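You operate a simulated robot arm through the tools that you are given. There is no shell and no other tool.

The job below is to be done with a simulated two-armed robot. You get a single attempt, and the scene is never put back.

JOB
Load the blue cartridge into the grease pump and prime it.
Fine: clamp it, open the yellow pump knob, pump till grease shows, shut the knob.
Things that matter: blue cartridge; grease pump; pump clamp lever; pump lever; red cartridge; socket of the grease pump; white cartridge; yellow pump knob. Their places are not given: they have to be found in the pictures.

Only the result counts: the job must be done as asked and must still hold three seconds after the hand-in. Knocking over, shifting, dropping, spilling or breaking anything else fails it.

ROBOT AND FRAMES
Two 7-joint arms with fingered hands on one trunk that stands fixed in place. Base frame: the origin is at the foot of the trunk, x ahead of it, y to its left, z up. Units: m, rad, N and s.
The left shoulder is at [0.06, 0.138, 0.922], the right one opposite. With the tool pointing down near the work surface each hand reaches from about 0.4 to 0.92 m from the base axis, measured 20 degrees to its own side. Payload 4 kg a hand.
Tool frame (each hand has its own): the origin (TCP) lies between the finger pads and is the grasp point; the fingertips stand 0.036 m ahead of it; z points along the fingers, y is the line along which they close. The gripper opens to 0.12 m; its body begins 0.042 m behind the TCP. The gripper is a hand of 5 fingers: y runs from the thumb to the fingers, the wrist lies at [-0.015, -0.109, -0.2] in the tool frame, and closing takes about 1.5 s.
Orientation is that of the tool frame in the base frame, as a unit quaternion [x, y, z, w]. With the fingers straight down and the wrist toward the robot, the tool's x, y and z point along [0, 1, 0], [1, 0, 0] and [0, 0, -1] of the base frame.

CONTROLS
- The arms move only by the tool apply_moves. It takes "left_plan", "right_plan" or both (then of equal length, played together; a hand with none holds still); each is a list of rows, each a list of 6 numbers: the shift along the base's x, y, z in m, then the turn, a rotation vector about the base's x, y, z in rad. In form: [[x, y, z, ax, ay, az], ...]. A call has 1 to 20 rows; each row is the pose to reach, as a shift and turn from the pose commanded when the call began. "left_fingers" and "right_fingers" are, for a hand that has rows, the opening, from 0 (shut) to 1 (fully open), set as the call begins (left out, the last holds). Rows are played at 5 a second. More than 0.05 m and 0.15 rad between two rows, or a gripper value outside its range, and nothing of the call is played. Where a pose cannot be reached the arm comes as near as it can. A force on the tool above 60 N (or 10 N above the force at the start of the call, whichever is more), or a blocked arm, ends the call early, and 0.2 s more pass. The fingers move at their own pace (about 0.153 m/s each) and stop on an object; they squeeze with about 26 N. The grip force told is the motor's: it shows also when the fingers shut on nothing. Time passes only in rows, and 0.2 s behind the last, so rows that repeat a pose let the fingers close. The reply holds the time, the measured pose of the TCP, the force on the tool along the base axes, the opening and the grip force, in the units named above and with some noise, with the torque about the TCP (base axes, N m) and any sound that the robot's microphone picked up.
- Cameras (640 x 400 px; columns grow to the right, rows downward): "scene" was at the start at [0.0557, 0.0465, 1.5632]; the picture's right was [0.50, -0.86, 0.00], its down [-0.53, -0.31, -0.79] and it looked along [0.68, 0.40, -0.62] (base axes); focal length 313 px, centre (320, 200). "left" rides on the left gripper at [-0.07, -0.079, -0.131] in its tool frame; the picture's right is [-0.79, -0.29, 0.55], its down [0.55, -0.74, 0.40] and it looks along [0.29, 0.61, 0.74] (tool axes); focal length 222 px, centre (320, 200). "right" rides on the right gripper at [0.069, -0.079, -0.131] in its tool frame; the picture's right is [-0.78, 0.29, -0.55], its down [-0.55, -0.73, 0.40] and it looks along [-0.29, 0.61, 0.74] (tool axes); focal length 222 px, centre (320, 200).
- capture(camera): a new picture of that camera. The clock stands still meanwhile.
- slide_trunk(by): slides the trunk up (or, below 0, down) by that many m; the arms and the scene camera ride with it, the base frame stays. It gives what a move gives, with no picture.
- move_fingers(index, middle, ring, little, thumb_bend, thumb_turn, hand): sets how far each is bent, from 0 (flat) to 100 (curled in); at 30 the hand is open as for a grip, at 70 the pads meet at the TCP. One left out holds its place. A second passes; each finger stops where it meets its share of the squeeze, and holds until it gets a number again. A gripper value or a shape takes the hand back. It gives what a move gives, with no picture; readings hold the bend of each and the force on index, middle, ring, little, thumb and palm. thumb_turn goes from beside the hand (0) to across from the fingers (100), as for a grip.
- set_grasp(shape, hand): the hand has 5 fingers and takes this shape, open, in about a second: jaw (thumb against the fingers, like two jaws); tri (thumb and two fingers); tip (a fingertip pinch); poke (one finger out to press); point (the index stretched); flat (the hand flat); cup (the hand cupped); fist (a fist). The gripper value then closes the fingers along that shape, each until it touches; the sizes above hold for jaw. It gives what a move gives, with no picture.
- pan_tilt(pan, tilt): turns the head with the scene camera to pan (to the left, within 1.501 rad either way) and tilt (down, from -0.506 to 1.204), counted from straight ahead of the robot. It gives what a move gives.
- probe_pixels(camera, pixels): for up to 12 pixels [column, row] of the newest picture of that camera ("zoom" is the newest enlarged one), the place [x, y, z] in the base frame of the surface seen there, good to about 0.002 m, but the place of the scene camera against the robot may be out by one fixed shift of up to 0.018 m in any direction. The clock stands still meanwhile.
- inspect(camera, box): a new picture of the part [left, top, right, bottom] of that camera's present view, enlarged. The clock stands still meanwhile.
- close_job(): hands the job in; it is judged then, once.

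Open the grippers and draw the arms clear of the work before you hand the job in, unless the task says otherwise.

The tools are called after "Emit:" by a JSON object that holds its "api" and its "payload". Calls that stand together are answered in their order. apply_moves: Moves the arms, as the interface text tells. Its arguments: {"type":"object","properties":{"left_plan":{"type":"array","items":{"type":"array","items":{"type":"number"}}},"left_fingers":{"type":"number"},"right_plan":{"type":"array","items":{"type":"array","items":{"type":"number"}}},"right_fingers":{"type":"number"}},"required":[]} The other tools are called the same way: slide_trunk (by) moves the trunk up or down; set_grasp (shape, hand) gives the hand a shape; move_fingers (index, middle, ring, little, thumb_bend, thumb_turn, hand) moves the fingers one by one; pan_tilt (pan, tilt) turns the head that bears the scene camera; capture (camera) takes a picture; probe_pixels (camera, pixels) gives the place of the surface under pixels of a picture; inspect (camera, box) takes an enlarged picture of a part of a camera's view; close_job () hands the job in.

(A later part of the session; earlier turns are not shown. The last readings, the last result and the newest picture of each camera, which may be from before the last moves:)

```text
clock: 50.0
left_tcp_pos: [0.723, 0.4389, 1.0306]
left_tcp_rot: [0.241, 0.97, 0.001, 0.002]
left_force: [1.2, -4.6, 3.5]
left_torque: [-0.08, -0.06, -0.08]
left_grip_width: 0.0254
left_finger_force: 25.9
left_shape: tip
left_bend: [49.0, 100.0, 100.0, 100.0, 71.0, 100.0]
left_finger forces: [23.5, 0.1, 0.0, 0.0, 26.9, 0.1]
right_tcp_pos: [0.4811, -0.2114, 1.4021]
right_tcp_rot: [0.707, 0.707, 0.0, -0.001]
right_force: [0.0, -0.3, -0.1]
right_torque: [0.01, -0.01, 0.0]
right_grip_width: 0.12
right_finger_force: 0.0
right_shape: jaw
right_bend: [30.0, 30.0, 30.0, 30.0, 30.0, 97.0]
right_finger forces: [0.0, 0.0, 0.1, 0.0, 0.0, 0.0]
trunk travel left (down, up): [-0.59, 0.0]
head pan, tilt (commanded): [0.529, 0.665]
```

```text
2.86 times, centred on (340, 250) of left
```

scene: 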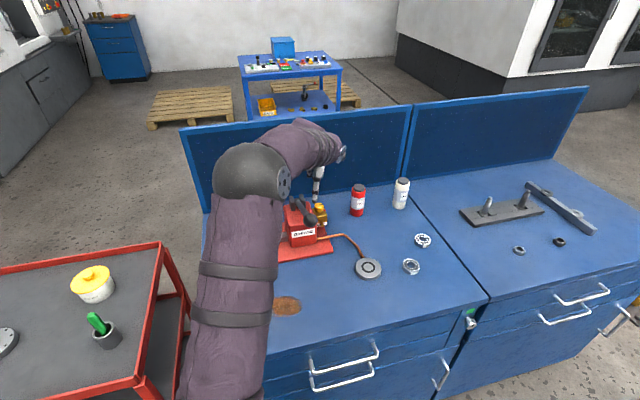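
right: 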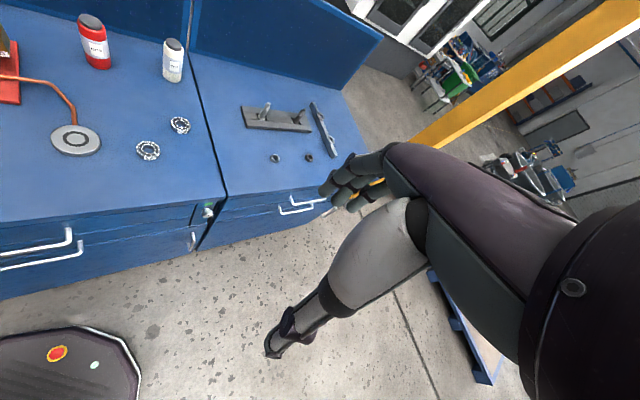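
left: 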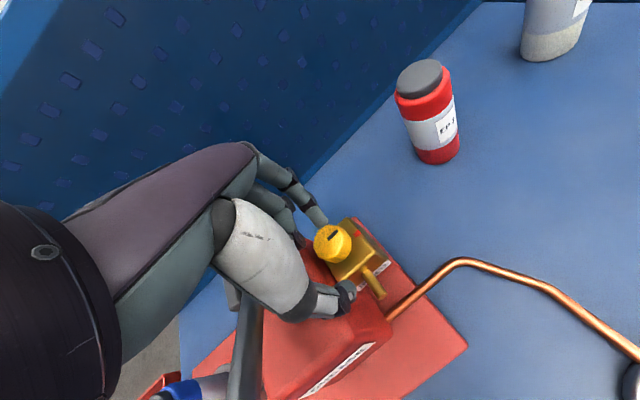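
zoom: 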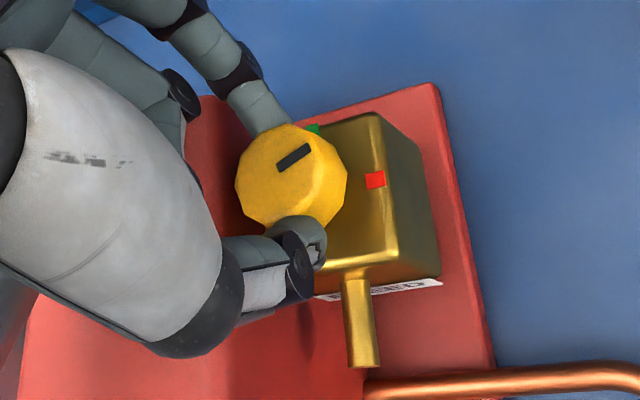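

A green tick is now visible at (313,130), about 90° counter-clockwise from the red one, so counter-clockwise is opening and the knob follows the hand. I'll turn another 15°.

Emit:
{"api": "apply_moves", "payload": {"left_plan": [[0.0006, -0.0003, 0, 0, 0, 0.087], [0.0012, -0.0005, 0, 0, 0, 0.175], [0.0018, -0.0007, 0, 0, 0, 0.262]]}}

Emit:
{"api": "inspect", "payload": {"camera": "left", "box": [270, 180, 410, 320]}}

```text
clock: 50.8
left_tcp_pos: [0.7223, 0.4386, 1.0308]
left_tcp_rot: [0.112, 0.994, 0.001, 0.0]
left_force: [3.3, -4.2, 1.5]
left_torque: [-0.12, -0.11, -0.1]
left_grip_width: 0.0254
left_finger_force: 25.8
left_shape: tip
left_bend: [49.0, 100.0, 100.0, 100.0, 71.0, 100.0]
left_finger forces: [23.3, 0.1, 0.0, 0.0, 27.1, 0.0]
right_tcp_pos: [0.4807, -0.212, 1.4041]
right_tcp_rot: [0.707, 0.707, 0.001, 0.0]
right_force: [0.8, -0.5, 0.8]
right_torque: [-0.02, 0.02, 0.03]
right_grip_width: 0.1195
right_finger_force: 0.1
right_shape: jaw
right_bend: [30.0, 30.0, 30.0, 30.0, 30.0, 97.0]
right_finger forces: [0.1, 0.1, 0.0, 0.0, 0.1, 0.1]
trunk travel left (down, up): [-0.59, 0.0]
head pan, tilt (commanded): [0.529, 0.665]
```

```text
2.86 times, centred on (340, 250) of left
```

zoom: 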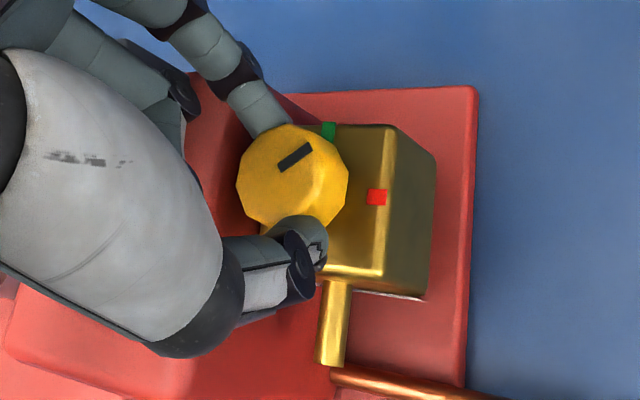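

The hand has turned 45° in total and the mark is partway toward green. I'll release, lift, go back to the starting yaw and re-grip for the rest.

Emit:
{"api": "apply_moves", "payload": {"left_plan": [[0, 0, 0, 0, 0, 0], [0, 0, 0.012, 0, 0, 0], [0, 0, 0.03, 0, 0, 0], [-0.0008, 0.0005, 0.035, 0, 0, -0.14], [-0.0016, 0.001, 0.035, 0, 0, -0.28], [-0.0024, 0.0016, 0.035, 0, 0, -0.42], [-0.0032, 0.0022, 0.035, 0, 0, -0.56], [-0.004, 0.0028, 0.035, 0, 0, -0.7], [-0.0045, 0.0033, 0.035, 0, 0, -0.785], [-0.0045, 0.0033, 0.035, 0, 0, -0.785]], "left_fingers": 0.42}}

Emit:
{"api": "inspect", "payload": {"camera": "left", "box": [280, 190, 420, 330]}}

Emit:
{"api": "probe_pixels", "payload": {"camera": "left", "pixels": [[340, 245], [347, 245], [335, 250], [340, 240]]}}

```text
clock: 53.0
left_tcp_pos: [0.7185, 0.4428, 1.0652]
left_tcp_rot: [0.485, 0.875, 0.0, 0.0]
left_force: [-0.4, -0.7, -0.1]
left_torque: [0.0, -0.01, 0.0]
left_grip_width: 0.0503
left_finger_force: 0.0
left_shape: tip
left_bend: [46.0, 98.0, 99.0, 99.0, 64.0, 100.0]
left_finger forces: [0.0, 0.1, 0.0, 0.1, 0.0, 0.1]
right_tcp_pos: [0.4807, -0.2115, 1.4037]
right_tcp_rot: [0.707, 0.708, 0.0, 0.001]
right_force: [-0.5, 0.7, -0.3]
right_torque: [0.02, -0.01, 0.03]
right_grip_width: 0.1196
right_finger_force: 0.0
right_shape: jaw
right_bend: [30.0, 30.0, 30.0, 30.0, 30.0, 97.0]
right_finger forces: [0.0, 0.0, 0.0, 0.1, 0.0, 0.0]
trunk travel left (down, up): [-0.59, 0.0]
head pan, tilt (commanded): [0.529, 0.665]
```

```text
2.86 times, centred on (350, 260) of left
```

zoom: 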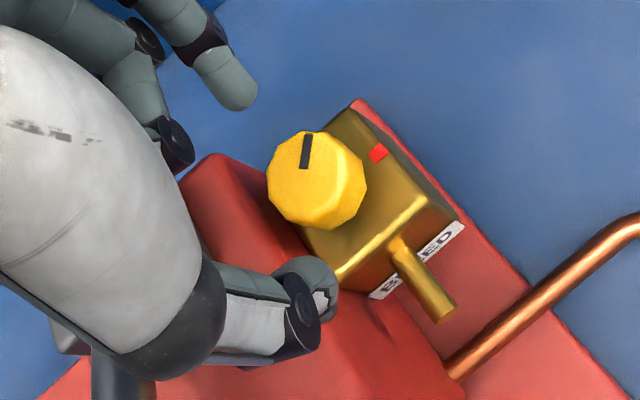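

```text
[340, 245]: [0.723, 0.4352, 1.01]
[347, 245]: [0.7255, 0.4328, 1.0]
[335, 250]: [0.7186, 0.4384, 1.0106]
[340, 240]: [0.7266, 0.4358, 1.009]
```

The mark now points straight up in the image, about 42° turned. I'll descend, re-grip and turn again.

Emit:
{"api": "apply_moves", "payload": {"left_plan": [[0, 0, -0.012, 0, 0, 0], [0, 0, -0.024, 0, 0, 0], [0, 0, -0.034, 0, 0, 0], [0, 0, -0.034, 0, 0, 0]]}}

Emit:
{"api": "apply_moves", "payload": {"left_plan": [[0, 0, 0, 0, 0, 0], [0, 0, 0, 0, 0, 0], [0, 0, 0, 0, 0, 0], [0, 0, 0, 0, 0, 0], [0, 0, 0, 0, 0, 0], [0, 0, 0, 0, 0, 0]], "left_fingers": 0}}

Emit:
{"api": "apply_moves", "payload": {"left_plan": [[0.0004, -0.0005, 0, 0, 0, 0.087], [0.0008, -0.001, 0, 0, 0, 0.175], [0.0012, -0.0015, 0, 0, 0, 0.262], [0.0017, -0.0019, 0, 0, 0, 0.349], [0.0022, -0.0023, 0, 0, 0, 0.437], [0.0027, -0.0026, 0, 0, 0, 0.524]]}}

Emit:
{"api": "inspect", "payload": {"camera": "left", "box": [270, 180, 410, 320]}}

```text
clock: 54.0
left_tcp_pos: [0.7184, 0.443, 1.0305]
left_tcp_rot: [0.484, 0.875, 0.001, 0.0]
left_force: [0.3, -0.4, 0.3]
left_torque: [0.0, 0.0, 0.0]
left_grip_width: 0.0502
left_finger_force: 0.0
left_shape: tip
left_bend: [46.0, 98.0, 99.0, 99.0, 64.0, 100.0]
left_finger forces: [0.1, 0.0, 0.0, 0.0, 0.0, 0.0]
right_tcp_pos: [0.4808, -0.2109, 1.4031]
right_tcp_rot: [0.707, 0.707, 0.0, 0.0]
right_force: [-0.1, 0.7, -0.4]
right_torque: [-0.02, 0.01, -0.01]
right_grip_width: 0.1197
right_finger_force: 0.1
right_shape: jaw
right_bend: [30.0, 30.0, 30.0, 30.0, 30.0, 97.0]
right_finger forces: [0.0, 0.0, 0.1, 0.0, 0.0, 0.1]
trunk travel left (down, up): [-0.59, 0.0]
head pan, tilt (commanded): [0.529, 0.665]
```

```text
clock: 55.4
left_tcp_pos: [0.7191, 0.4441, 1.031]
left_tcp_rot: [0.484, 0.875, 0.0, 0.0]
left_force: [-1.0, -0.2, -2.8]
left_torque: [0.01, 0.05, 0.03]
left_grip_width: 0.0245
left_finger_force: 25.8
left_shape: tip
left_bend: [50.0, 100.0, 100.0, 100.0, 70.0, 100.0]
left_finger forces: [23.0, 0.0, 0.0, 0.1, 24.0, 0.1]
right_tcp_pos: [0.4801, -0.2108, 1.4035]
right_tcp_rot: [0.706, 0.708, 0.0, 0.001]
right_force: [0.1, 1.1, 0.5]
right_torque: [-0.02, 0.02, -0.01]
right_grip_width: 0.1199
right_finger_force: 0.0
right_shape: jaw
right_bend: [30.0, 30.0, 30.0, 30.0, 30.0, 97.0]
right_finger forces: [0.0, 0.0, 0.0, 0.1, 0.0, 0.0]
trunk travel left (down, up): [-0.59, 0.0]
head pan, tilt (commanded): [0.529, 0.665]
```

```text
clock: 56.8
left_tcp_pos: [0.7214, 0.44, 1.0292]
left_tcp_rot: [0.24, 0.971, 0.001, 0.0]
left_force: [-1.5, -1.8, -3.6]
left_torque: [-0.08, 0.06, -0.02]
left_grip_width: 0.0237
left_finger_force: 25.8
left_shape: tip
left_bend: [50.0, 100.0, 100.0, 100.0, 70.0, 100.0]
left_finger forces: [23.9, 0.0, 0.1, 0.0, 25.6, 0.0]
right_tcp_pos: [0.4819, -0.2118, 1.4027]
right_tcp_rot: [0.706, 0.708, 0.0, -0.001]
right_force: [0.2, 0.6, -0.2]
right_torque: [0.0, 0.02, 0.01]
right_grip_width: 0.1196
right_finger_force: 0.1
right_shape: jaw
right_bend: [30.0, 30.0, 30.0, 30.0, 30.0, 97.0]
right_finger forces: [0.0, 0.1, 0.1, 0.0, 0.0, 0.0]
trunk travel left (down, up): [-0.59, 0.0]
head pan, tilt (commanded): [0.529, 0.665]
```

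```text
2.86 times, centred on (340, 250) of left
```

zoom: 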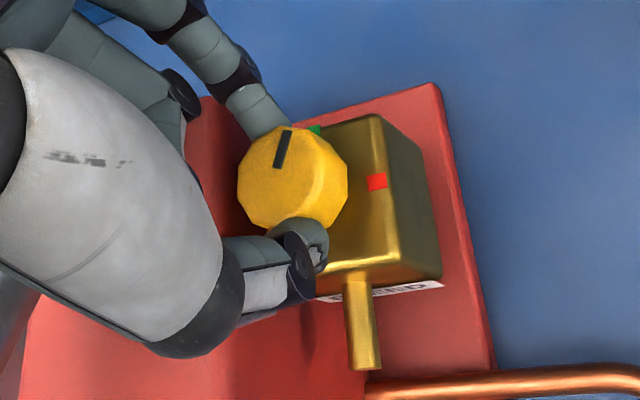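

The mark keeps turning with the hand and no end-stop torque shows yet. I'll turn 17° more and then probe the mark's true direction.

Emit:
{"api": "apply_moves", "payload": {"left_plan": [[0.0006, -0.0003, 0, 0, 0, 0.087], [0.0012, -0.0005, 0, 0, 0, 0.175], [0.0018, -0.0007, 0, 0, 0, 0.262], [0.0021, -0.0008, 0, 0, 0, 0.3]]}}

Emit:
{"api": "inspect", "payload": {"camera": "left", "box": [270, 180, 410, 320]}}

Emit:
{"api": "probe_pixels", "payload": {"camera": "zoom", "pixels": [[280, 165], [287, 138], [293, 178], [260, 180], [325, 180], [330, 130], [377, 200], [300, 150]]}}

```text
clock: 57.8
left_tcp_pos: [0.7242, 0.4402, 1.0313]
left_tcp_rot: [0.092, 0.996, 0.0, 0.0]
left_force: [0.1, -3.0, -3.1]
left_torque: [-0.12, 0.03, -0.01]
left_grip_width: 0.0235
left_finger_force: 25.9
left_shape: tip
left_bend: [50.0, 100.0, 100.0, 100.0, 70.0, 100.0]
left_finger forces: [22.9, 0.0, 0.0, 0.0, 26.2, 0.1]
right_tcp_pos: [0.4802, -0.2115, 1.4026]
right_tcp_rot: [0.707, 0.707, 0.001, 0.0]
right_force: [-0.2, 0.4, -0.3]
right_torque: [0.0, 0.0, 0.0]
right_grip_width: 0.1199
right_finger_force: 0.0
right_shape: jaw
right_bend: [30.0, 30.0, 30.0, 30.0, 30.0, 97.0]
right_finger forces: [0.0, 0.0, 0.1, 0.0, 0.1, 0.0]
trunk travel left (down, up): [-0.59, 0.0]
head pan, tilt (commanded): [0.529, 0.665]
```

```text
2.86 times, centred on (340, 250) of left
```

zoom: 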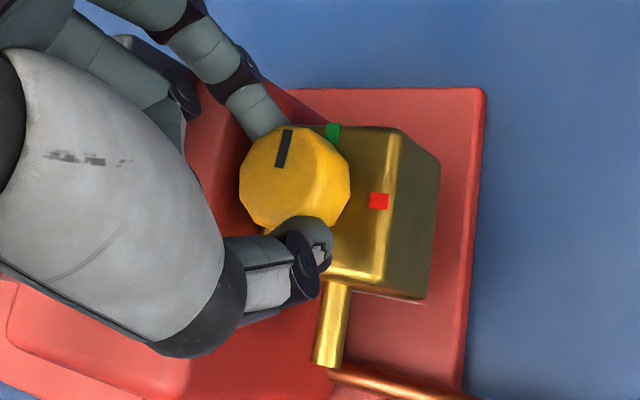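

```text
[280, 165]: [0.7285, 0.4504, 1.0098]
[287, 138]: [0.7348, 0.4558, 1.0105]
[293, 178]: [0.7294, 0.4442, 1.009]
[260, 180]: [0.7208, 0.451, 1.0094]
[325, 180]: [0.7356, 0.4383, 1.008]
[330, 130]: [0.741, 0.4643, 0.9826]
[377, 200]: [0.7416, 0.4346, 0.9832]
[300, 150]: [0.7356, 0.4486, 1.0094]
```

The mark now points at +41° in base coordinates, from −45° at the start, with green at +45°. I'll turn about 6° more to align it fully with green.

Emit:
{"api": "apply_moves", "payload": {"left_plan": [[0.0004, 0, 0, 0, 0, 0.05], [0.0008, 0, 0, 0, 0, 0.11]]}}

Emit:
{"api": "inspect", "payload": {"camera": "left", "box": [270, 180, 410, 320]}}

Emit:
{"api": "probe_pixels", "payload": {"camera": "zoom", "pixels": [[280, 165], [288, 138], [293, 178], [260, 180], [325, 180], [336, 130], [377, 200], [300, 150]]}}

```text
clock: 58.4
left_tcp_pos: [0.7256, 0.4401, 1.0306]
left_tcp_rot: [0.039, 0.999, 0.001, 0.001]
left_force: [-0.6, -6.0, -3.6]
left_torque: [-0.19, 0.01, -0.03]
left_grip_width: 0.0231
left_finger_force: 25.7
left_shape: tip
left_bend: [51.0, 100.0, 100.0, 100.0, 70.0, 100.0]
left_finger forces: [22.5, 0.0, 0.0, 0.1, 28.2, 0.0]
right_tcp_pos: [0.4817, -0.2123, 1.4038]
right_tcp_rot: [0.708, 0.707, 0.0, 0.0]
right_force: [0.4, 0.7, 0.1]
right_torque: [0.0, 0.01, 0.0]
right_grip_width: 0.1196
right_finger_force: 0.0
right_shape: jaw
right_bend: [30.0, 30.0, 30.0, 30.0, 30.0, 97.0]
right_finger forces: [0.0, 0.0, 0.0, 0.0, 0.1, 0.0]
trunk travel left (down, up): [-0.59, 0.0]
head pan, tilt (commanded): [0.529, 0.665]
```

```text
2.86 times, centred on (340, 250) of left
```

zoom: 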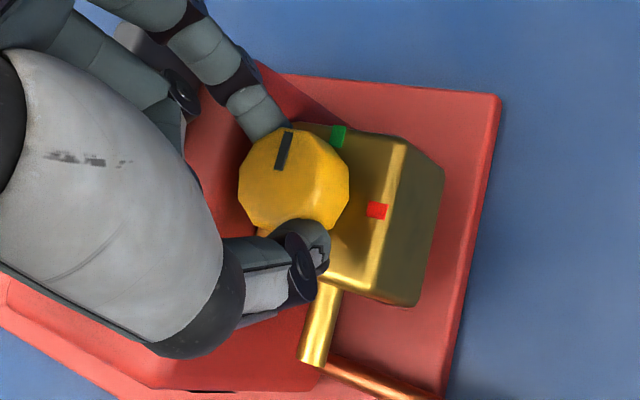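

```text
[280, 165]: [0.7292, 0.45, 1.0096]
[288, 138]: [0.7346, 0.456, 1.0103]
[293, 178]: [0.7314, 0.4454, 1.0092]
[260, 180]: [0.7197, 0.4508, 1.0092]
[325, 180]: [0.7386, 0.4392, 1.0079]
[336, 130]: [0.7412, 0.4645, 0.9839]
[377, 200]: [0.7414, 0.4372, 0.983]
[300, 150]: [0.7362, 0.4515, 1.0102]
```

The mark now points at about 48°, lined up with green, so the knob is open. I'll release and rise clear, then check the knob and nozzle.

Emit:
{"api": "apply_moves", "payload": {"left_plan": [[0, 0, 0, 0, 0, 0], [0, 0, 0.012, 0, 0, 0], [0, 0, 0.03, 0, 0, -0.05], [0, 0, 0.06, 0, 0, -0.15], [0, 0, 0.09, 0, 0, -0.25], [-0.02, -0.02, 0.12, 0, 0, -0.35], [-0.05, -0.05, 0.15, 0, 0, -0.45], [-0.08, -0.08, 0.18, 0, 0, -0.55]], "left_fingers": 0.42}}

Emit:
{"api": "capture", "payload": {"camera": "left"}}

Emit:
{"api": "inspect", "payload": {"camera": "scene", "box": [260, 160, 360, 260]}}

```text
refused: row 7 steps farther than a row can; nothing moved
```

```text
taken
```

left: 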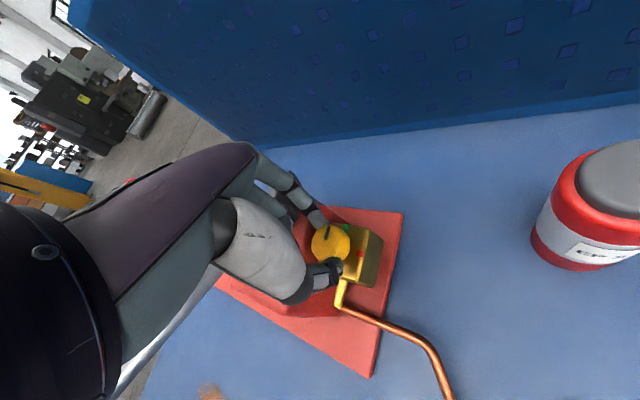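

```text
4.00 times, centred on (310, 210) of scene
```

zoom: 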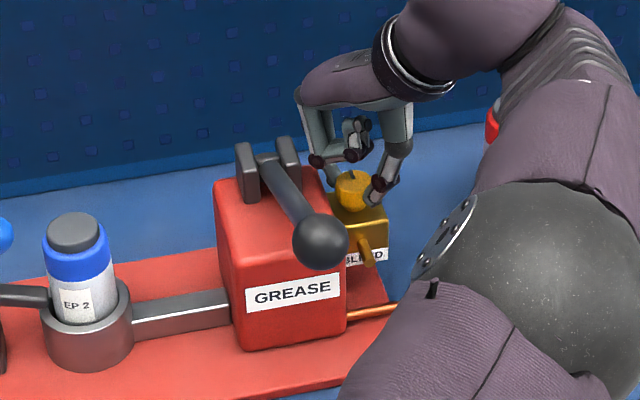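

The call was refused because one step was slightly too long. I'll repeat the release and rise with smaller steps.

Emit:
{"api": "apply_moves", "payload": {"left_plan": [[0, 0, 0, 0, 0, 0], [0, 0, 0.012, 0, 0, 0], [0, 0, 0.03, 0, 0, -0.05], [0, 0, 0.06, 0, 0, -0.15], [0, 0, 0.09, 0, 0, -0.25], [-0.01, -0.01, 0.12, 0, 0, -0.35], [-0.03, -0.03, 0.15, 0, 0, -0.45], [-0.05, -0.05, 0.18, 0, 0, -0.55], [-0.05, -0.05, 0.2, 0, 0, -0.65]], "left_fingers": 0.42}}

Emit:
{"api": "capture", "payload": {"camera": "left"}}

Emit:
{"api": "inspect", "payload": {"camera": "scene", "box": [260, 160, 360, 260]}}

```text
clock: 60.4
left_tcp_pos: [0.6735, 0.3871, 1.2301]
left_tcp_rot: [0.356, 0.935, -0.001, 0.0]
left_force: [0.2, -0.1, -0.2]
left_torque: [-0.01, -0.02, 0.0]
left_grip_width: 0.0501
left_finger_force: 0.0
left_shape: tip
left_bend: [46.0, 98.0, 99.0, 99.0, 64.0, 100.0]
left_finger forces: [0.0, 0.1, 0.1, 0.1, 0.0, 0.0]
right_tcp_pos: [0.4807, -0.2098, 1.4041]
right_tcp_rot: [0.706, 0.708, 0.0, 0.0]
right_force: [0.7, 0.0, -0.5]
right_torque: [-0.02, 0.02, -0.01]
right_grip_width: 0.1198
right_finger_force: 0.2
right_shape: jaw
right_bend: [30.0, 30.0, 30.0, 30.0, 30.0, 97.0]
right_finger forces: [0.0, 0.0, 0.0, 0.0, 0.0, 0.0]
trunk travel left (down, up): [-0.59, 0.0]
head pan, tilt (commanded): [0.529, 0.665]
```

```text
taken
```

left: 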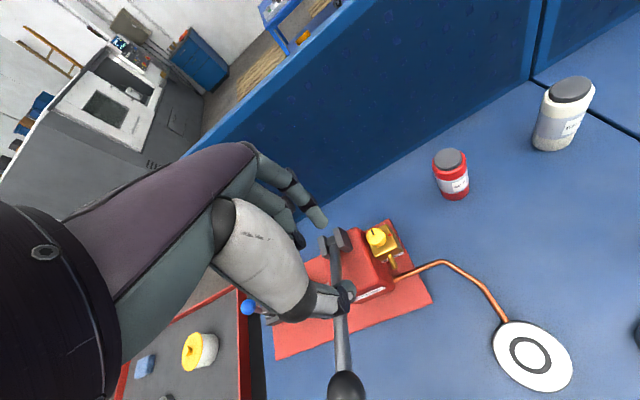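

```text
4.00 times, centred on (310, 210) of scene
```

zoom: 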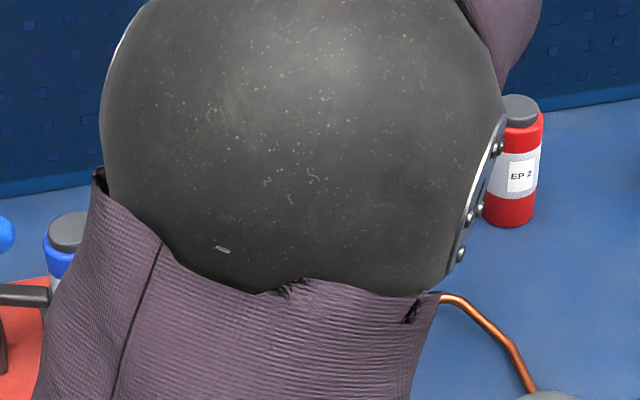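

The knob's released and open. Next is the pump lever, whose black ball shows at (347,385) in the left view. I'll measure the ball, the rod and the pivot.

Emit:
{"api": "inspect", "payload": {"camera": "left", "box": [300, 210, 440, 400]}}

Emit:
{"api": "probe_pixels", "payload": {"camera": "left", "pixels": [[347, 382], [340, 380], [354, 380], [347, 375], [347, 392], [344, 350], [342, 330], [337, 260], [326, 243], [343, 238], [334, 245], [375, 236]]}}

```text
2.11 times, centred on (370, 305) of left
```

zoom: 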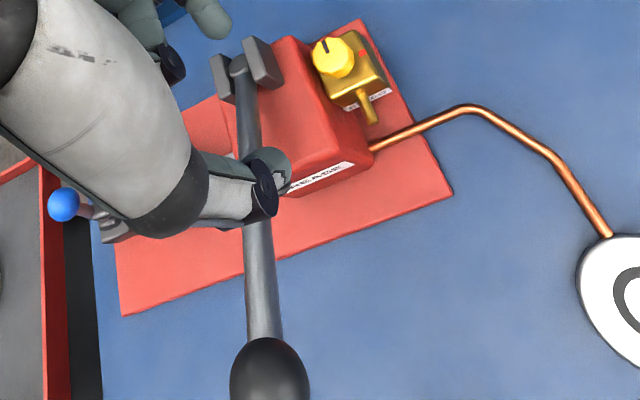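

```text
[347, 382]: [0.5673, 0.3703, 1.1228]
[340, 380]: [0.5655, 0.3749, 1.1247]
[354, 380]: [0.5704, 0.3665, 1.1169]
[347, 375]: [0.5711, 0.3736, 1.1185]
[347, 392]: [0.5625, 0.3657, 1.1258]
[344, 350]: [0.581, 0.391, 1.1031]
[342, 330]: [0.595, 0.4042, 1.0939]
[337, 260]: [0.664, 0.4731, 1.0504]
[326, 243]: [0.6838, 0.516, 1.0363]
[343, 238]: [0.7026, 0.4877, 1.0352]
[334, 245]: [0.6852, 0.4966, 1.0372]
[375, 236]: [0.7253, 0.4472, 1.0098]
```

The ball centre is about (0.556, 0.3725, 1.112), on a 0.2 m arm at +24° from a pivot near (0.686, 0.498, 1.03). I'll use the jaw grip with the hand tilted about 50°, so thumb and fingers bracket the ball vertically. First the shape, then a stand-off.

Emit:
{"api": "set_grasp", "payload": {"hand": "left", "shape": "jaw"}}

Emit:
{"api": "apply_moves", "payload": {"left_plan": [[-0.022, -0.0115, 0.02, 0.0815, -0.0726, 0], [-0.045, -0.023, 0.035, 0.163, -0.1452, 0], [-0.067, -0.035, 0.035, 0.2445, -0.2177, 0], [-0.089, -0.046, 0.03, 0.326, -0.2903, 0], [-0.112, -0.058, 0.02, 0.4075, -0.3629, 0], [-0.134, -0.069, 0.0, 0.489, -0.4355, 0], [-0.156, -0.081, -0.02, 0.5705, -0.508, 0], [-0.1786, -0.0924, -0.0444, 0.652, -0.5806, 0], [-0.1786, -0.0924, -0.0444, 0.652, -0.5806, 0]]}}

Emit:
{"api": "capture", "payload": {"camera": "left"}}

Emit:
{"api": "capture", "payload": {"camera": "scene"}}

```text
clock: 61.2
left_tcp_pos: [0.6748, 0.3881, 1.229]
left_tcp_rot: [0.355, 0.935, 0.001, 0.0]
left_force: [-0.5, 0.6, -0.9]
left_torque: [-0.01, -0.03, -0.01]
left_grip_width: 0.1199
left_finger_force: 0.0
left_shape: jaw
left_bend: [30.0, 30.0, 30.0, 30.0, 30.0, 97.0]
left_finger forces: [0.1, 0.1, 0.0, 0.0, 0.0, 0.0]
right_tcp_pos: [0.4805, -0.2111, 1.4031]
right_tcp_rot: [0.706, 0.708, -0.001, 0.0]
right_force: [0.4, 0.1, -0.3]
right_torque: [0.01, -0.02, -0.01]
right_grip_width: 0.1196
right_finger_force: 0.1
right_shape: jaw
right_bend: [30.0, 30.0, 30.0, 30.0, 30.0, 97.0]
right_finger forces: [0.1, 0.1, 0.0, 0.0, 0.0, 0.1]
trunk travel left (down, up): [-0.59, 0.0]
head pan, tilt (commanded): [0.529, 0.665]
```

```text
clock: 63.5
left_tcp_pos: [0.4925, 0.3213, 1.1742]
left_tcp_rot: [0.291, 0.876, 0.351, 0.158]
left_force: [-0.4, -0.2, -0.1]
left_torque: [0.0, -0.01, -0.02]
left_grip_width: 0.1201
left_finger_force: 0.1
left_shape: jaw
left_bend: [30.0, 30.0, 30.0, 30.0, 30.0, 97.0]
left_finger forces: [0.0, 0.0, 0.0, 0.0, 0.0, 0.0]
right_tcp_pos: [0.4798, -0.2105, 1.4024]
right_tcp_rot: [0.707, 0.708, 0.0, 0.001]
right_force: [-0.2, 1.0, 0.8]
right_torque: [0.03, 0.01, 0.03]
right_grip_width: 0.1198
right_finger_force: 0.0
right_shape: jaw
right_bend: [30.0, 30.0, 30.0, 30.0, 30.0, 97.0]
right_finger forces: [0.1, 0.0, 0.1, 0.0, 0.0, 0.0]
trunk travel left (down, up): [-0.59, 0.0]
head pan, tilt (commanded): [0.529, 0.665]
stopped in row 9 (left hand): the arm was blocked; the commanded pose is now the measured one
```

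```text
taken
```

left: 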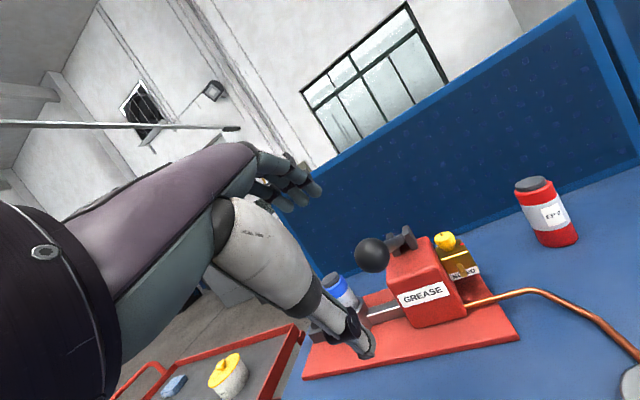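

```text
taken
```

scene: 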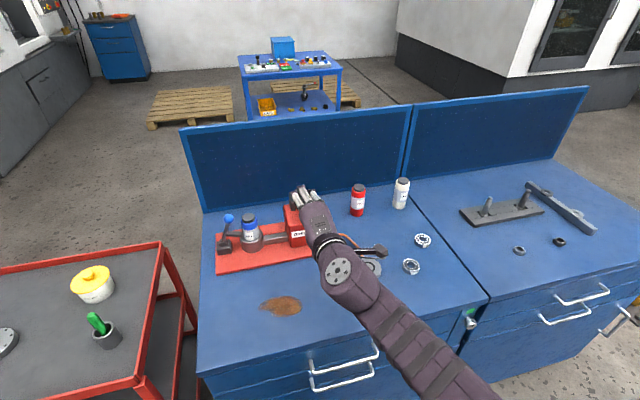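

The left arm got folded too tightly and was blocked, with no force on the hand. The right arm has a better angle on this ball. I'll un-tilt the left hand and withdraw it up and to the left.

Emit:
{"api": "apply_moves", "payload": {"left_plan": [[-0.003, 0.0, 0.025, -0.0676, 0.0719, -0.0171], [-0.008, 0.008, 0.05, -0.1353, 0.1438, -0.0343], [-0.015, 0.025, 0.07, -0.2029, 0.2156, -0.0514], [-0.025, 0.05, 0.085, -0.2705, 0.2875, -0.0685], [-0.035, 0.08, 0.095, -0.3381, 0.3594, -0.0856], [-0.045, 0.115, 0.1, -0.4058, 0.4313, -0.1028], [-0.055, 0.15, 0.1, -0.4734, 0.5031, -0.1199], [-0.065, 0.185, 0.1, -0.541, 0.575, -0.137]]}}

Emit:
{"api": "capture", "payload": {"camera": "scene"}}

Emit:
{"api": "capture", "payload": {"camera": "left"}}

```text
clock: 65.2
left_tcp_pos: [0.4265, 0.5067, 1.2723]
left_tcp_rot: [0.385, 0.923, 0.0, 0.003]
left_force: [0.2, 0.3, 0.0]
left_torque: [-0.02, 0.01, 0.0]
left_grip_width: 0.12
left_finger_force: 0.0
left_shape: jaw
left_bend: [30.0, 30.0, 30.0, 30.0, 30.0, 97.0]
left_finger forces: [0.0, 0.0, 0.0, 0.0, 0.0, 0.1]
right_tcp_pos: [0.4812, -0.209, 1.4027]
right_tcp_rot: [0.706, 0.708, 0.0, 0.0]
right_force: [0.4, 0.4, -0.5]
right_torque: [-0.02, -0.03, 0.01]
right_grip_width: 0.1196
right_finger_force: 0.1
right_shape: jaw
right_bend: [30.0, 30.0, 30.0, 30.0, 30.0, 97.0]
right_finger forces: [0.1, 0.0, 0.0, 0.0, 0.1, 0.0]
trunk travel left (down, up): [-0.59, 0.0]
head pan, tilt (commanded): [0.529, 0.665]
```

```text
taken
```

scene: 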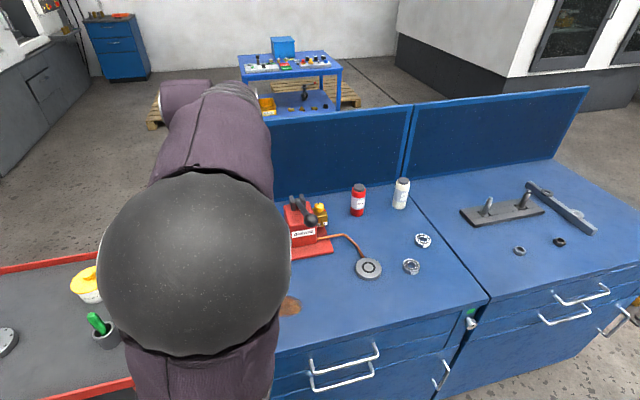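

```text
taken
```

left: 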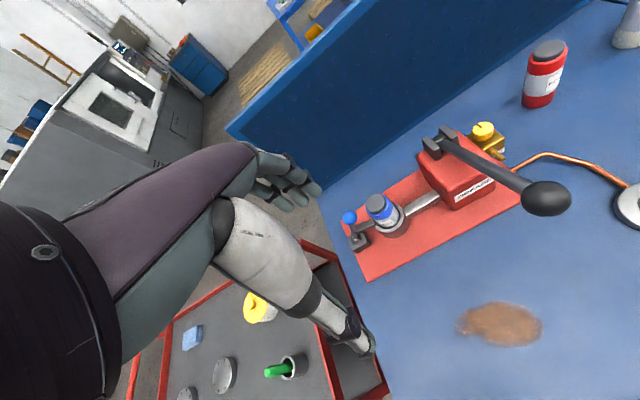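

Both the pump and the knob are clear of the left arm. I'll park the left hand a bit farther back-left while bringing the right hand around to a stand-off facing the lever ball (yaw 70°, tilt 55°).

Emit:
{"api": "apply_moves", "payload": {"right_plan": [[0.0026, 0.0398, -0.0183, 0.0487, -0.0695, 0.0935], [0.0051, 0.0796, -0.0367, 0.0973, -0.139, 0.187], [0.0077, 0.1193, -0.055, 0.146, -0.2085, 0.2805], [0.0102, 0.1591, -0.0734, 0.1946, -0.278, 0.374], [0.0128, 0.1989, -0.0917, 0.2433, -0.3475, 0.4675], [0.0153, 0.2387, -0.11, 0.2919, -0.417, 0.561], [0.0179, 0.2784, -0.1284, 0.3406, -0.4864, 0.6544], [0.0204, 0.3182, -0.1467, 0.3892, -0.5559, 0.7479], [0.023, 0.358, -0.1651, 0.4379, -0.6254, 0.8414]], "left_plan": [[-0.005, 0.006, 0.004, 0, 0, 0], [-0.01, 0.012, 0.008, 0, 0, 0], [-0.015, 0.018, 0.012, 0, 0, 0], [-0.02, 0.024, 0.016, 0, 0, 0], [-0.025, 0.03, 0.02, 0, 0, 0], [-0.03, 0.036, 0.024, 0, 0, 0], [-0.035, 0.042, 0.027, 0, 0, 0], [-0.04, 0.048, 0.03, 0, 0, 0], [-0.04, 0.05, 0.03, 0, 0, 0]]}}

Emit:
{"api": "capture", "payload": {"camera": "scene"}}

Emit:
{"api": "capture", "payload": {"camera": "right"}}

Emit:
{"api": "capture", "payload": {"camera": "left"}}

```text
clock: 67.5
left_tcp_pos: [0.3906, 0.5512, 1.3041]
left_tcp_rot: [0.386, 0.923, 0.002, 0.001]
left_force: [-0.3, -0.7, 0.9]
left_torque: [0.06, 0.03, 0.01]
left_grip_width: 0.1197
left_finger_force: 0.0
left_shape: jaw
left_bend: [30.0, 30.0, 30.0, 30.0, 30.0, 97.0]
left_finger forces: [0.1, 0.0, 0.0, 0.1, 0.0, 0.1]
right_tcp_pos: [0.4242, 0.226, 1.2703]
right_tcp_rot: [0.211, 0.902, 0.373, 0.058]
right_force: [0.2, -1.7, 0.8]
right_torque: [0.02, 0.01, 0.01]
right_grip_width: 0.1198
right_finger_force: 0.0
right_shape: jaw
right_bend: [30.0, 30.0, 30.0, 30.0, 30.0, 97.0]
right_finger forces: [0.0, 0.0, 0.1, 0.1, 0.0, 0.0]
trunk travel left (down, up): [-0.59, 0.0]
head pan, tilt (commanded): [0.529, 0.665]
stopped in row 9 (right hand): the arm was blocked; the commanded pose is now the measured one
```

```text
taken
```

scene: 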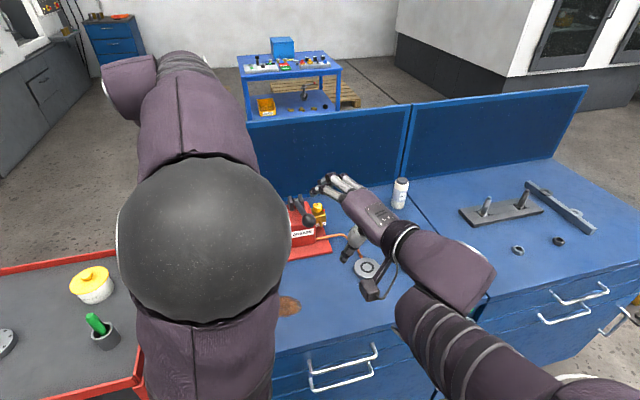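

```text
taken
```

right: 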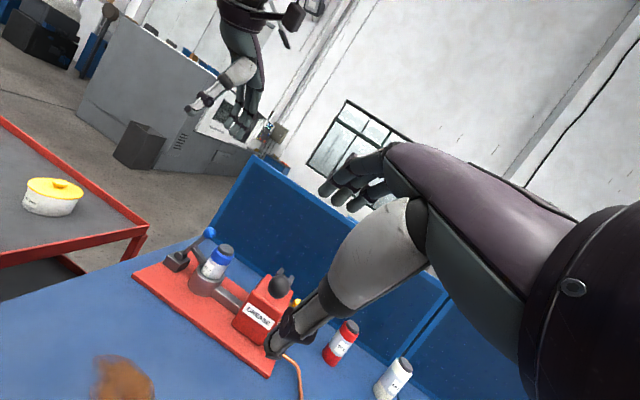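

```text
taken
```

left: 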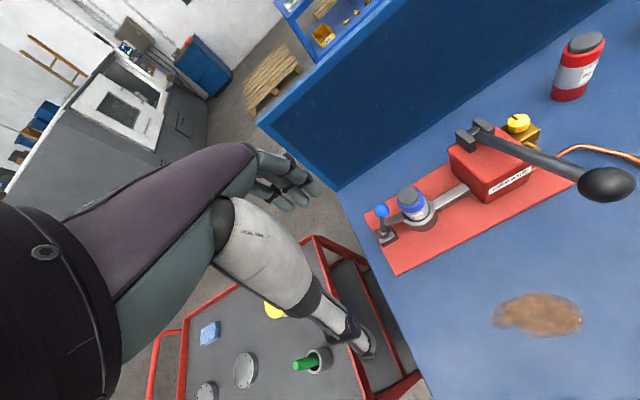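

The right wrist also hit a limit at this much tilt, so neither hand can take that pose. I'll return the right hand to an upright pose at a spot where its camera can watch the knob and nozzle. Then I'll use the left hand from above with its closing axis across the lever.

Emit:
{"api": "apply_moves", "payload": {"right_plan": [[0.0057, -0.0283, 0.0112, -0.0715, 0.0686, -0.0904], [0.0115, -0.0565, 0.0224, -0.143, 0.1373, -0.1808], [0.0172, -0.0848, 0.0336, -0.2144, 0.2059, -0.2712], [0.0229, -0.113, 0.0449, -0.2859, 0.2745, -0.3617], [0.0286, -0.1413, 0.0561, -0.3574, 0.3431, -0.4521], [0.0344, -0.1695, 0.0673, -0.4289, 0.4118, -0.5425], [0.0401, -0.1978, 0.0785, -0.5003, 0.4804, -0.6329], [0.0458, -0.226, 0.0897, -0.5718, 0.549, -0.7233]]}}

Emit:
{"api": "capture", "payload": {"camera": "right"}}

Emit:
{"api": "capture", "payload": {"camera": "scene"}}

```text
clock: 69.2
left_tcp_pos: [0.387, 0.5547, 1.304]
left_tcp_rot: [0.384, 0.923, -0.001, 0.001]
left_force: [-0.8, -0.4, 0.3]
left_torque: [-0.04, -0.01, -0.02]
left_grip_width: 0.1201
left_finger_force: 0.0
left_shape: jaw
left_bend: [30.0, 30.0, 30.0, 30.0, 30.0, 97.0]
left_finger forces: [0.1, 0.1, 0.0, 0.1, 0.0, 0.0]
right_tcp_pos: [0.468, 0.0018, 1.3601]
right_tcp_rot: [0.573, 0.82, -0.002, 0.001]
right_force: [-0.4, 0.2, 0.2]
right_torque: [0.01, 0.01, 0.0]
right_grip_width: 0.1199
right_finger_force: 0.0
right_shape: jaw
right_bend: [30.0, 30.0, 30.0, 30.0, 30.0, 97.0]
right_finger forces: [0.0, 0.1, 0.0, 0.0, 0.0, 0.0]
trunk travel left (down, up): [-0.59, 0.0]
head pan, tilt (commanded): [0.529, 0.665]
```

```text
taken
```

right: 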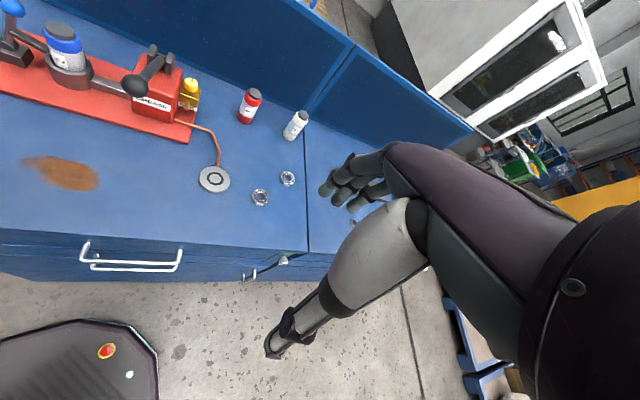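

```text
taken
```

scene: 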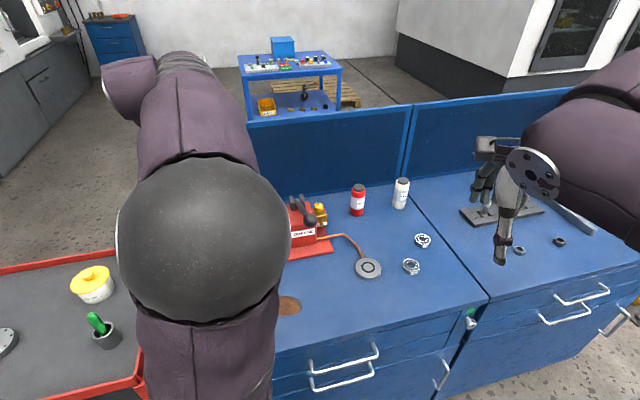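

The right camera now sees the whole pump. I'll refine the ball position and check the knob's mark from here.

Emit:
{"api": "inspect", "payload": {"camera": "right", "box": [90, 30, 230, 150]}}

Emit:
{"api": "probe_pixels", "payload": {"camera": "zoom", "pixels": [[200, 180], [185, 175], [215, 175], [200, 165], [200, 195], [270, 125], [295, 80], [300, 70], [460, 195], [450, 180], [465, 180], [480, 260]]}}

```text
3.33 times, centred on (160, 90) of right
```

zoom: 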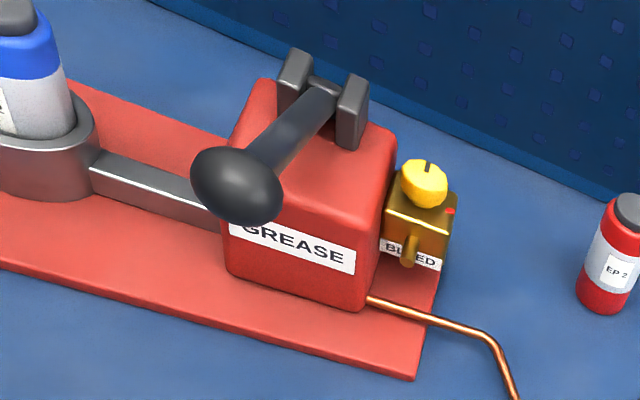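

```text
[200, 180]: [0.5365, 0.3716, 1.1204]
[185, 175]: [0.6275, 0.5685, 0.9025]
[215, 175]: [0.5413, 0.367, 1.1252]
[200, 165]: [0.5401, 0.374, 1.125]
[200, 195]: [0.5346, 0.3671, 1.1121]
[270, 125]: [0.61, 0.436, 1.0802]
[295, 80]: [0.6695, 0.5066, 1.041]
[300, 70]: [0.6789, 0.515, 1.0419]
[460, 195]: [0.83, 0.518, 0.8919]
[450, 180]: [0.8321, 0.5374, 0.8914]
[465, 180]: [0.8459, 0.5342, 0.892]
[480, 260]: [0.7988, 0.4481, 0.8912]
```

The ball is centred at about (237,187) in this zoom, so I'll probe its face around there.

Emit:
{"api": "probe_pixels", "payload": {"camera": "zoom", "pixels": [[237, 187], [215, 180], [260, 195], [240, 165], [235, 210], [225, 200], [255, 175], [424, 180], [428, 168], [430, 190], [410, 250], [405, 262]]}}

```text
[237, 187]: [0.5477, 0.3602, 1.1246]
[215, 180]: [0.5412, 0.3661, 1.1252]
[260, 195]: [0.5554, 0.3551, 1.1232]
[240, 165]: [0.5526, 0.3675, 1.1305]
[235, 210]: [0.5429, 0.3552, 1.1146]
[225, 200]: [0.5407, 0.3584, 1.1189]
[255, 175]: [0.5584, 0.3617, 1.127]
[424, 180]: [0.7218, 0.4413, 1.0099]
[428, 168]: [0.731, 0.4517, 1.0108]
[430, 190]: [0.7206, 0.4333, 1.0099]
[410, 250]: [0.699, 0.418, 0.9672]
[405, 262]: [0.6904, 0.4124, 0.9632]
```

The ball centre is refined to (0.5545, 0.372, 1.112). I'll take the tri shape on the left hand and bring it above the ball with the yaw near −15°, so thumb and two fingers close across the lever.

Emit:
{"api": "set_grasp", "payload": {"hand": "left", "shape": "tri"}}

Emit:
{"api": "apply_moves", "payload": {"left_plan": [[0.02, -0.0232, 0, 0, 0, -0.131], [0.04, -0.0464, 0, 0, 0, -0.262], [0.06, -0.0696, -0.01, 0, 0, -0.393], [0.08, -0.0929, -0.02, 0, 0, -0.524], [0.1, -0.1161, -0.03, 0, 0, -0.654], [0.12, -0.1393, -0.045, 0, 0, -0.785], [0.14, -0.1625, -0.06, 0, 0, -0.916], [0.1594, -0.1857, -0.08, 0, 0, -1.047], [0.1594, -0.1857, -0.1, 0, 0, -1.047]]}}

Emit:
{"api": "capture", "payload": {"camera": "left"}}

Emit:
{"api": "capture", "payload": {"camera": "right"}}

Emit:
{"api": "capture", "payload": {"camera": "scene"}}

```text
clock: 70.2
left_tcp_pos: [0.3881, 0.5553, 1.3031]
left_tcp_rot: [0.384, 0.923, 0.001, 0.002]
left_force: [0.6, -0.7, -0.1]
left_torque: [-0.04, 0.0, -0.01]
left_grip_width: 0.1198
left_finger_force: 0.1
left_shape: tri
left_bend: [30.0, 30.0, 99.0, 99.0, 30.0, 97.0]
left_finger forces: [0.0, 0.0, 0.0, 0.0, 0.0, 0.0]
right_tcp_pos: [0.4666, 0.0016, 1.3609]
right_tcp_rot: [0.572, 0.82, -0.001, 0.002]
right_force: [0.6, -0.3, 0.5]
right_torque: [-0.03, -0.01, -0.01]
right_grip_width: 0.1199
right_finger_force: 0.1
right_shape: jaw
right_bend: [30.0, 30.0, 30.0, 30.0, 30.0, 97.0]
right_finger forces: [0.0, 0.0, 0.1, 0.0, 0.0, 0.0]
trunk travel left (down, up): [-0.59, 0.0]
head pan, tilt (commanded): [0.529, 0.665]
```

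```text
clock: 72.2
left_tcp_pos: [0.5454, 0.3707, 1.204]
left_tcp_rot: [0.795, 0.607, 0.0, 0.003]
left_force: [-0.3, 0.2, -0.6]
left_torque: [0.0, -0.02, 0.01]
left_grip_width: 0.12
left_finger_force: 0.1
left_shape: tri
left_bend: [30.0, 30.0, 99.0, 99.0, 30.0, 97.0]
left_finger forces: [0.0, 0.0, 0.1, 0.1, 0.0, 0.1]
right_tcp_pos: [0.4667, 0.0031, 1.361]
right_tcp_rot: [0.573, 0.82, -0.001, 0.002]
right_force: [0.2, 0.7, -0.3]
right_torque: [0.01, -0.01, 0.0]
right_grip_width: 0.1198
right_finger_force: 0.0
right_shape: jaw
right_bend: [30.0, 30.0, 30.0, 30.0, 30.0, 97.0]
right_finger forces: [0.1, 0.0, 0.1, 0.0, 0.1, 0.0]
trunk travel left (down, up): [-0.59, 0.0]
head pan, tilt (commanded): [0.529, 0.665]
```

```text
taken
```

left: 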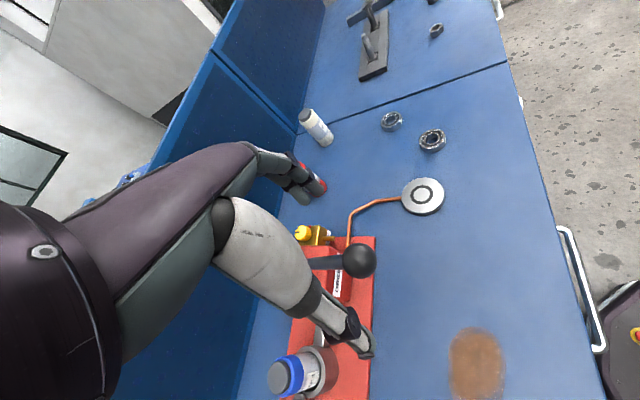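

```text
taken
```

right: 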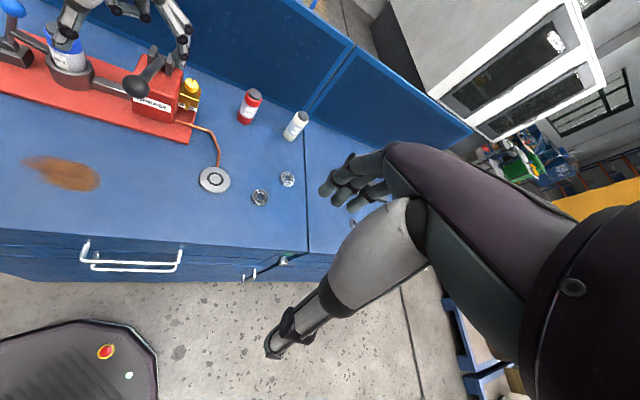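

```text
taken
```

scene: 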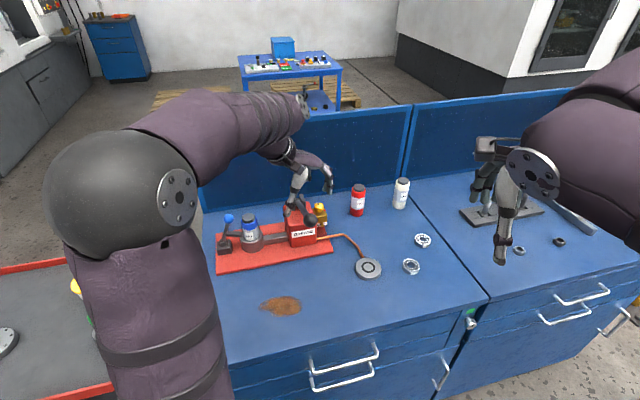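

The left hand is above the ball, which shows at (358,260) in the left view, with the ring and little fingers curled away. I'll probe the ball for the final alignment.

Emit:
{"api": "probe_pixels", "payload": {"camera": "left", "pixels": [[358, 260], [348, 260], [368, 260], [358, 250], [358, 270], [352, 252], [364, 268]]}}

Emit:
{"api": "inspect", "payload": {"camera": "left", "box": [260, 200, 420, 320]}}

```text
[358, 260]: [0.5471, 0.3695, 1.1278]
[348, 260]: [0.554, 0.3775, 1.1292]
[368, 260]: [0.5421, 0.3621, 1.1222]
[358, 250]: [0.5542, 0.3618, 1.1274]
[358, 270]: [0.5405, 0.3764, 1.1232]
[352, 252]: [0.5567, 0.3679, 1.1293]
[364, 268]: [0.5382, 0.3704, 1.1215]
```

```text
3.33 times, centred on (340, 260) of left
```

zoom: 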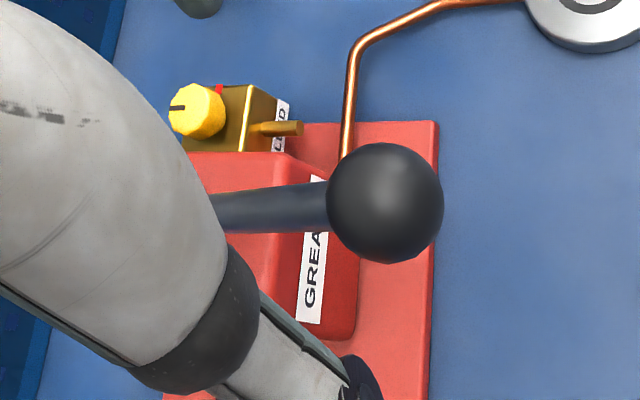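

The ball centre is confirmed at (0.554, 0.372, 1.112). I'll descend so that it sits between thumb and fingers, then close.

Emit:
{"api": "apply_moves", "payload": {"left_plan": [[0.0005, -0.0017, -0.02, 0, 0, 0], [0.0005, -0.0017, -0.045, 0, 0, 0], [0.0005, -0.0017, -0.065, 0, 0, 0], [0.0005, -0.0017, -0.08, 0, 0, 0], [0.0005, -0.0017, -0.089, 0, 0, 0], [0.0005, -0.0017, -0.089, 0, 0, 0]]}}

Emit:
{"api": "apply_moves", "payload": {"left_plan": [[0, 0, 0, 0, 0, 0], [0, 0, 0, 0, 0, 0], [0, 0, 0, 0, 0, 0], [0, 0, 0, 0, 0, 0], [0, 0, 0, 0, 0, 0], [0, 0, 0, 0, 0, 0], [0, 0, 0, 0, 0, 0]], "left_fingers": 0}}

Emit:
{"api": "inspect", "payload": {"camera": "left", "box": [220, 160, 420, 340]}}

Emit:
{"api": "inspect", "payload": {"camera": "right", "box": [50, 0, 230, 150]}}

```text
clock: 73.5
left_tcp_pos: [0.5479, 0.3657, 1.116]
left_tcp_rot: [0.795, 0.607, 0.0, 0.003]
left_force: [1.2, 0.6, 0.6]
left_torque: [0.02, -0.01, -0.01]
left_grip_width: 0.1199
left_finger_force: 0.0
left_shape: tri
left_bend: [30.0, 30.0, 99.0, 99.0, 30.0, 97.0]
left_finger forces: [0.0, 0.1, 0.0, 0.1, 0.1, 0.0]
right_tcp_pos: [0.4679, 0.0014, 1.3595]
right_tcp_rot: [0.573, 0.819, -0.001, 0.002]
right_force: [-0.5, 0.2, -1.5]
right_torque: [0.0, -0.03, 0.05]
right_grip_width: 0.1197
right_finger_force: 0.0
right_shape: jaw
right_bend: [30.0, 30.0, 30.0, 30.0, 30.0, 97.0]
right_finger forces: [0.1, 0.0, 0.1, 0.1, 0.1, 0.0]
trunk travel left (down, up): [-0.59, 0.0]
head pan, tilt (commanded): [0.529, 0.665]
```

```text
clock: 75.2
left_tcp_pos: [0.545, 0.3655, 1.1134]
left_tcp_rot: [0.794, 0.607, -0.002, 0.001]
left_force: [-10.1, -2.5, -19.5]
left_torque: [-0.04, 0.17, -0.09]
left_grip_width: 0.0053
left_finger_force: 25.8
left_shape: tri
left_bend: [71.0, 68.0, 100.0, 100.0, 72.0, 100.0]
left_finger forces: [10.9, 10.1, 0.0, 0.0, 25.4, 0.1]
right_tcp_pos: [0.4673, 0.001, 1.3606]
right_tcp_rot: [0.573, 0.82, -0.002, 0.002]
right_force: [-1.0, -0.1, -0.1]
right_torque: [-0.02, 0.03, 0.01]
right_grip_width: 0.1199
right_finger_force: 0.0
right_shape: jaw
right_bend: [30.0, 30.0, 30.0, 30.0, 30.0, 97.0]
right_finger forces: [0.0, 0.0, 0.0, 0.0, 0.0, 0.0]
trunk travel left (down, up): [-0.59, 0.0]
head pan, tilt (commanded): [0.529, 0.665]
```

```text
2.22 times, centred on (320, 250) of left
```

zoom: 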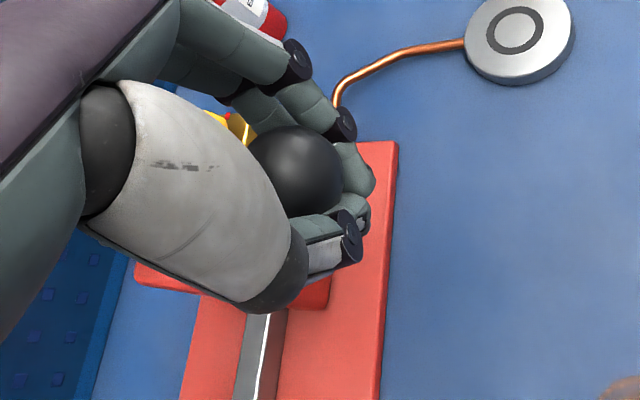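

```text
2.67 times, centred on (140, 75) of right
```

zoom: 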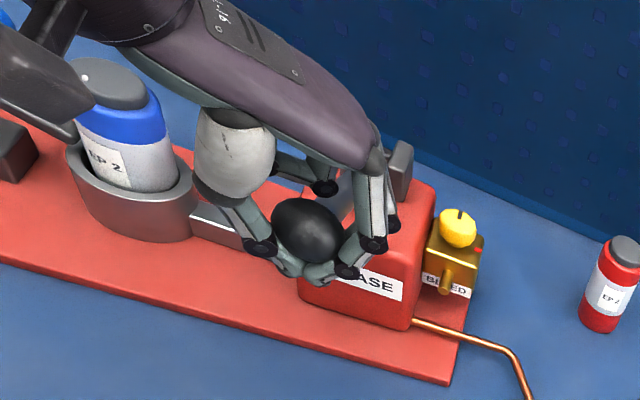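

Thumb and both fingers wrap under the ball (25, 11 and 10 N). I'll start the down-stroke along the lever's arc to about +12° and check the reaction.

Emit:
{"api": "apply_moves", "payload": {"left_plan": [[-0.003, -0.0029, -0.0104, 0, 0, 0], [-0.0058, -0.0056, -0.0207, 0, 0, 0], [-0.0078, -0.0075, -0.0307, 0, 0, 0], [-0.0096, -0.0093, -0.0407, 0, 0, 0]]}}

Emit:
{"api": "inspect", "payload": {"camera": "right", "box": [50, 0, 230, 150]}}

```text
clock: 76.2
left_tcp_pos: [0.5382, 0.3597, 1.0754]
left_tcp_rot: [0.793, 0.609, 0.001, 0.003]
left_force: [-1.2, 8.0, 3.9]
left_torque: [0.04, -0.11, 0.12]
left_grip_width: 0.0032
left_finger_force: 26.2
left_shape: tri
left_bend: [71.0, 72.0, 99.0, 100.0, 74.0, 100.0]
left_finger forces: [0.6, 0.0, 11.5, 0.0, 2.8, 0.0]
right_tcp_pos: [0.4669, 0.0028, 1.3616]
right_tcp_rot: [0.573, 0.82, 0.0, 0.002]
right_force: [0.0, -0.4, 0.0]
right_torque: [0.02, 0.04, -0.03]
right_grip_width: 0.1197
right_finger_force: 0.0
right_shape: jaw
right_bend: [30.0, 30.0, 30.0, 30.0, 30.0, 97.0]
right_finger forces: [0.0, 0.1, 0.1, 0.1, 0.0, 0.0]
trunk travel left (down, up): [-0.59, 0.0]
head pan, tilt (commanded): [0.529, 0.665]
```

```text
2.67 times, centred on (140, 75) of right
```

zoom: 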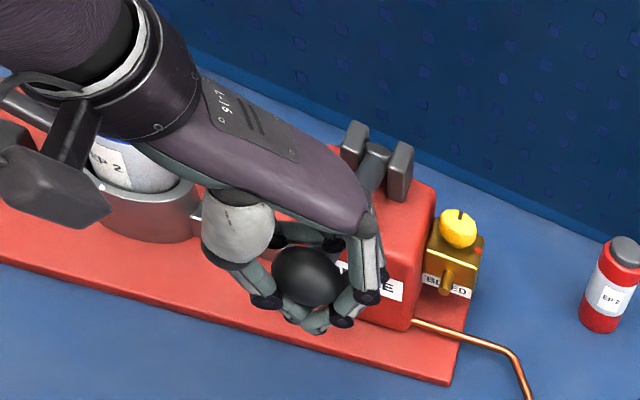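

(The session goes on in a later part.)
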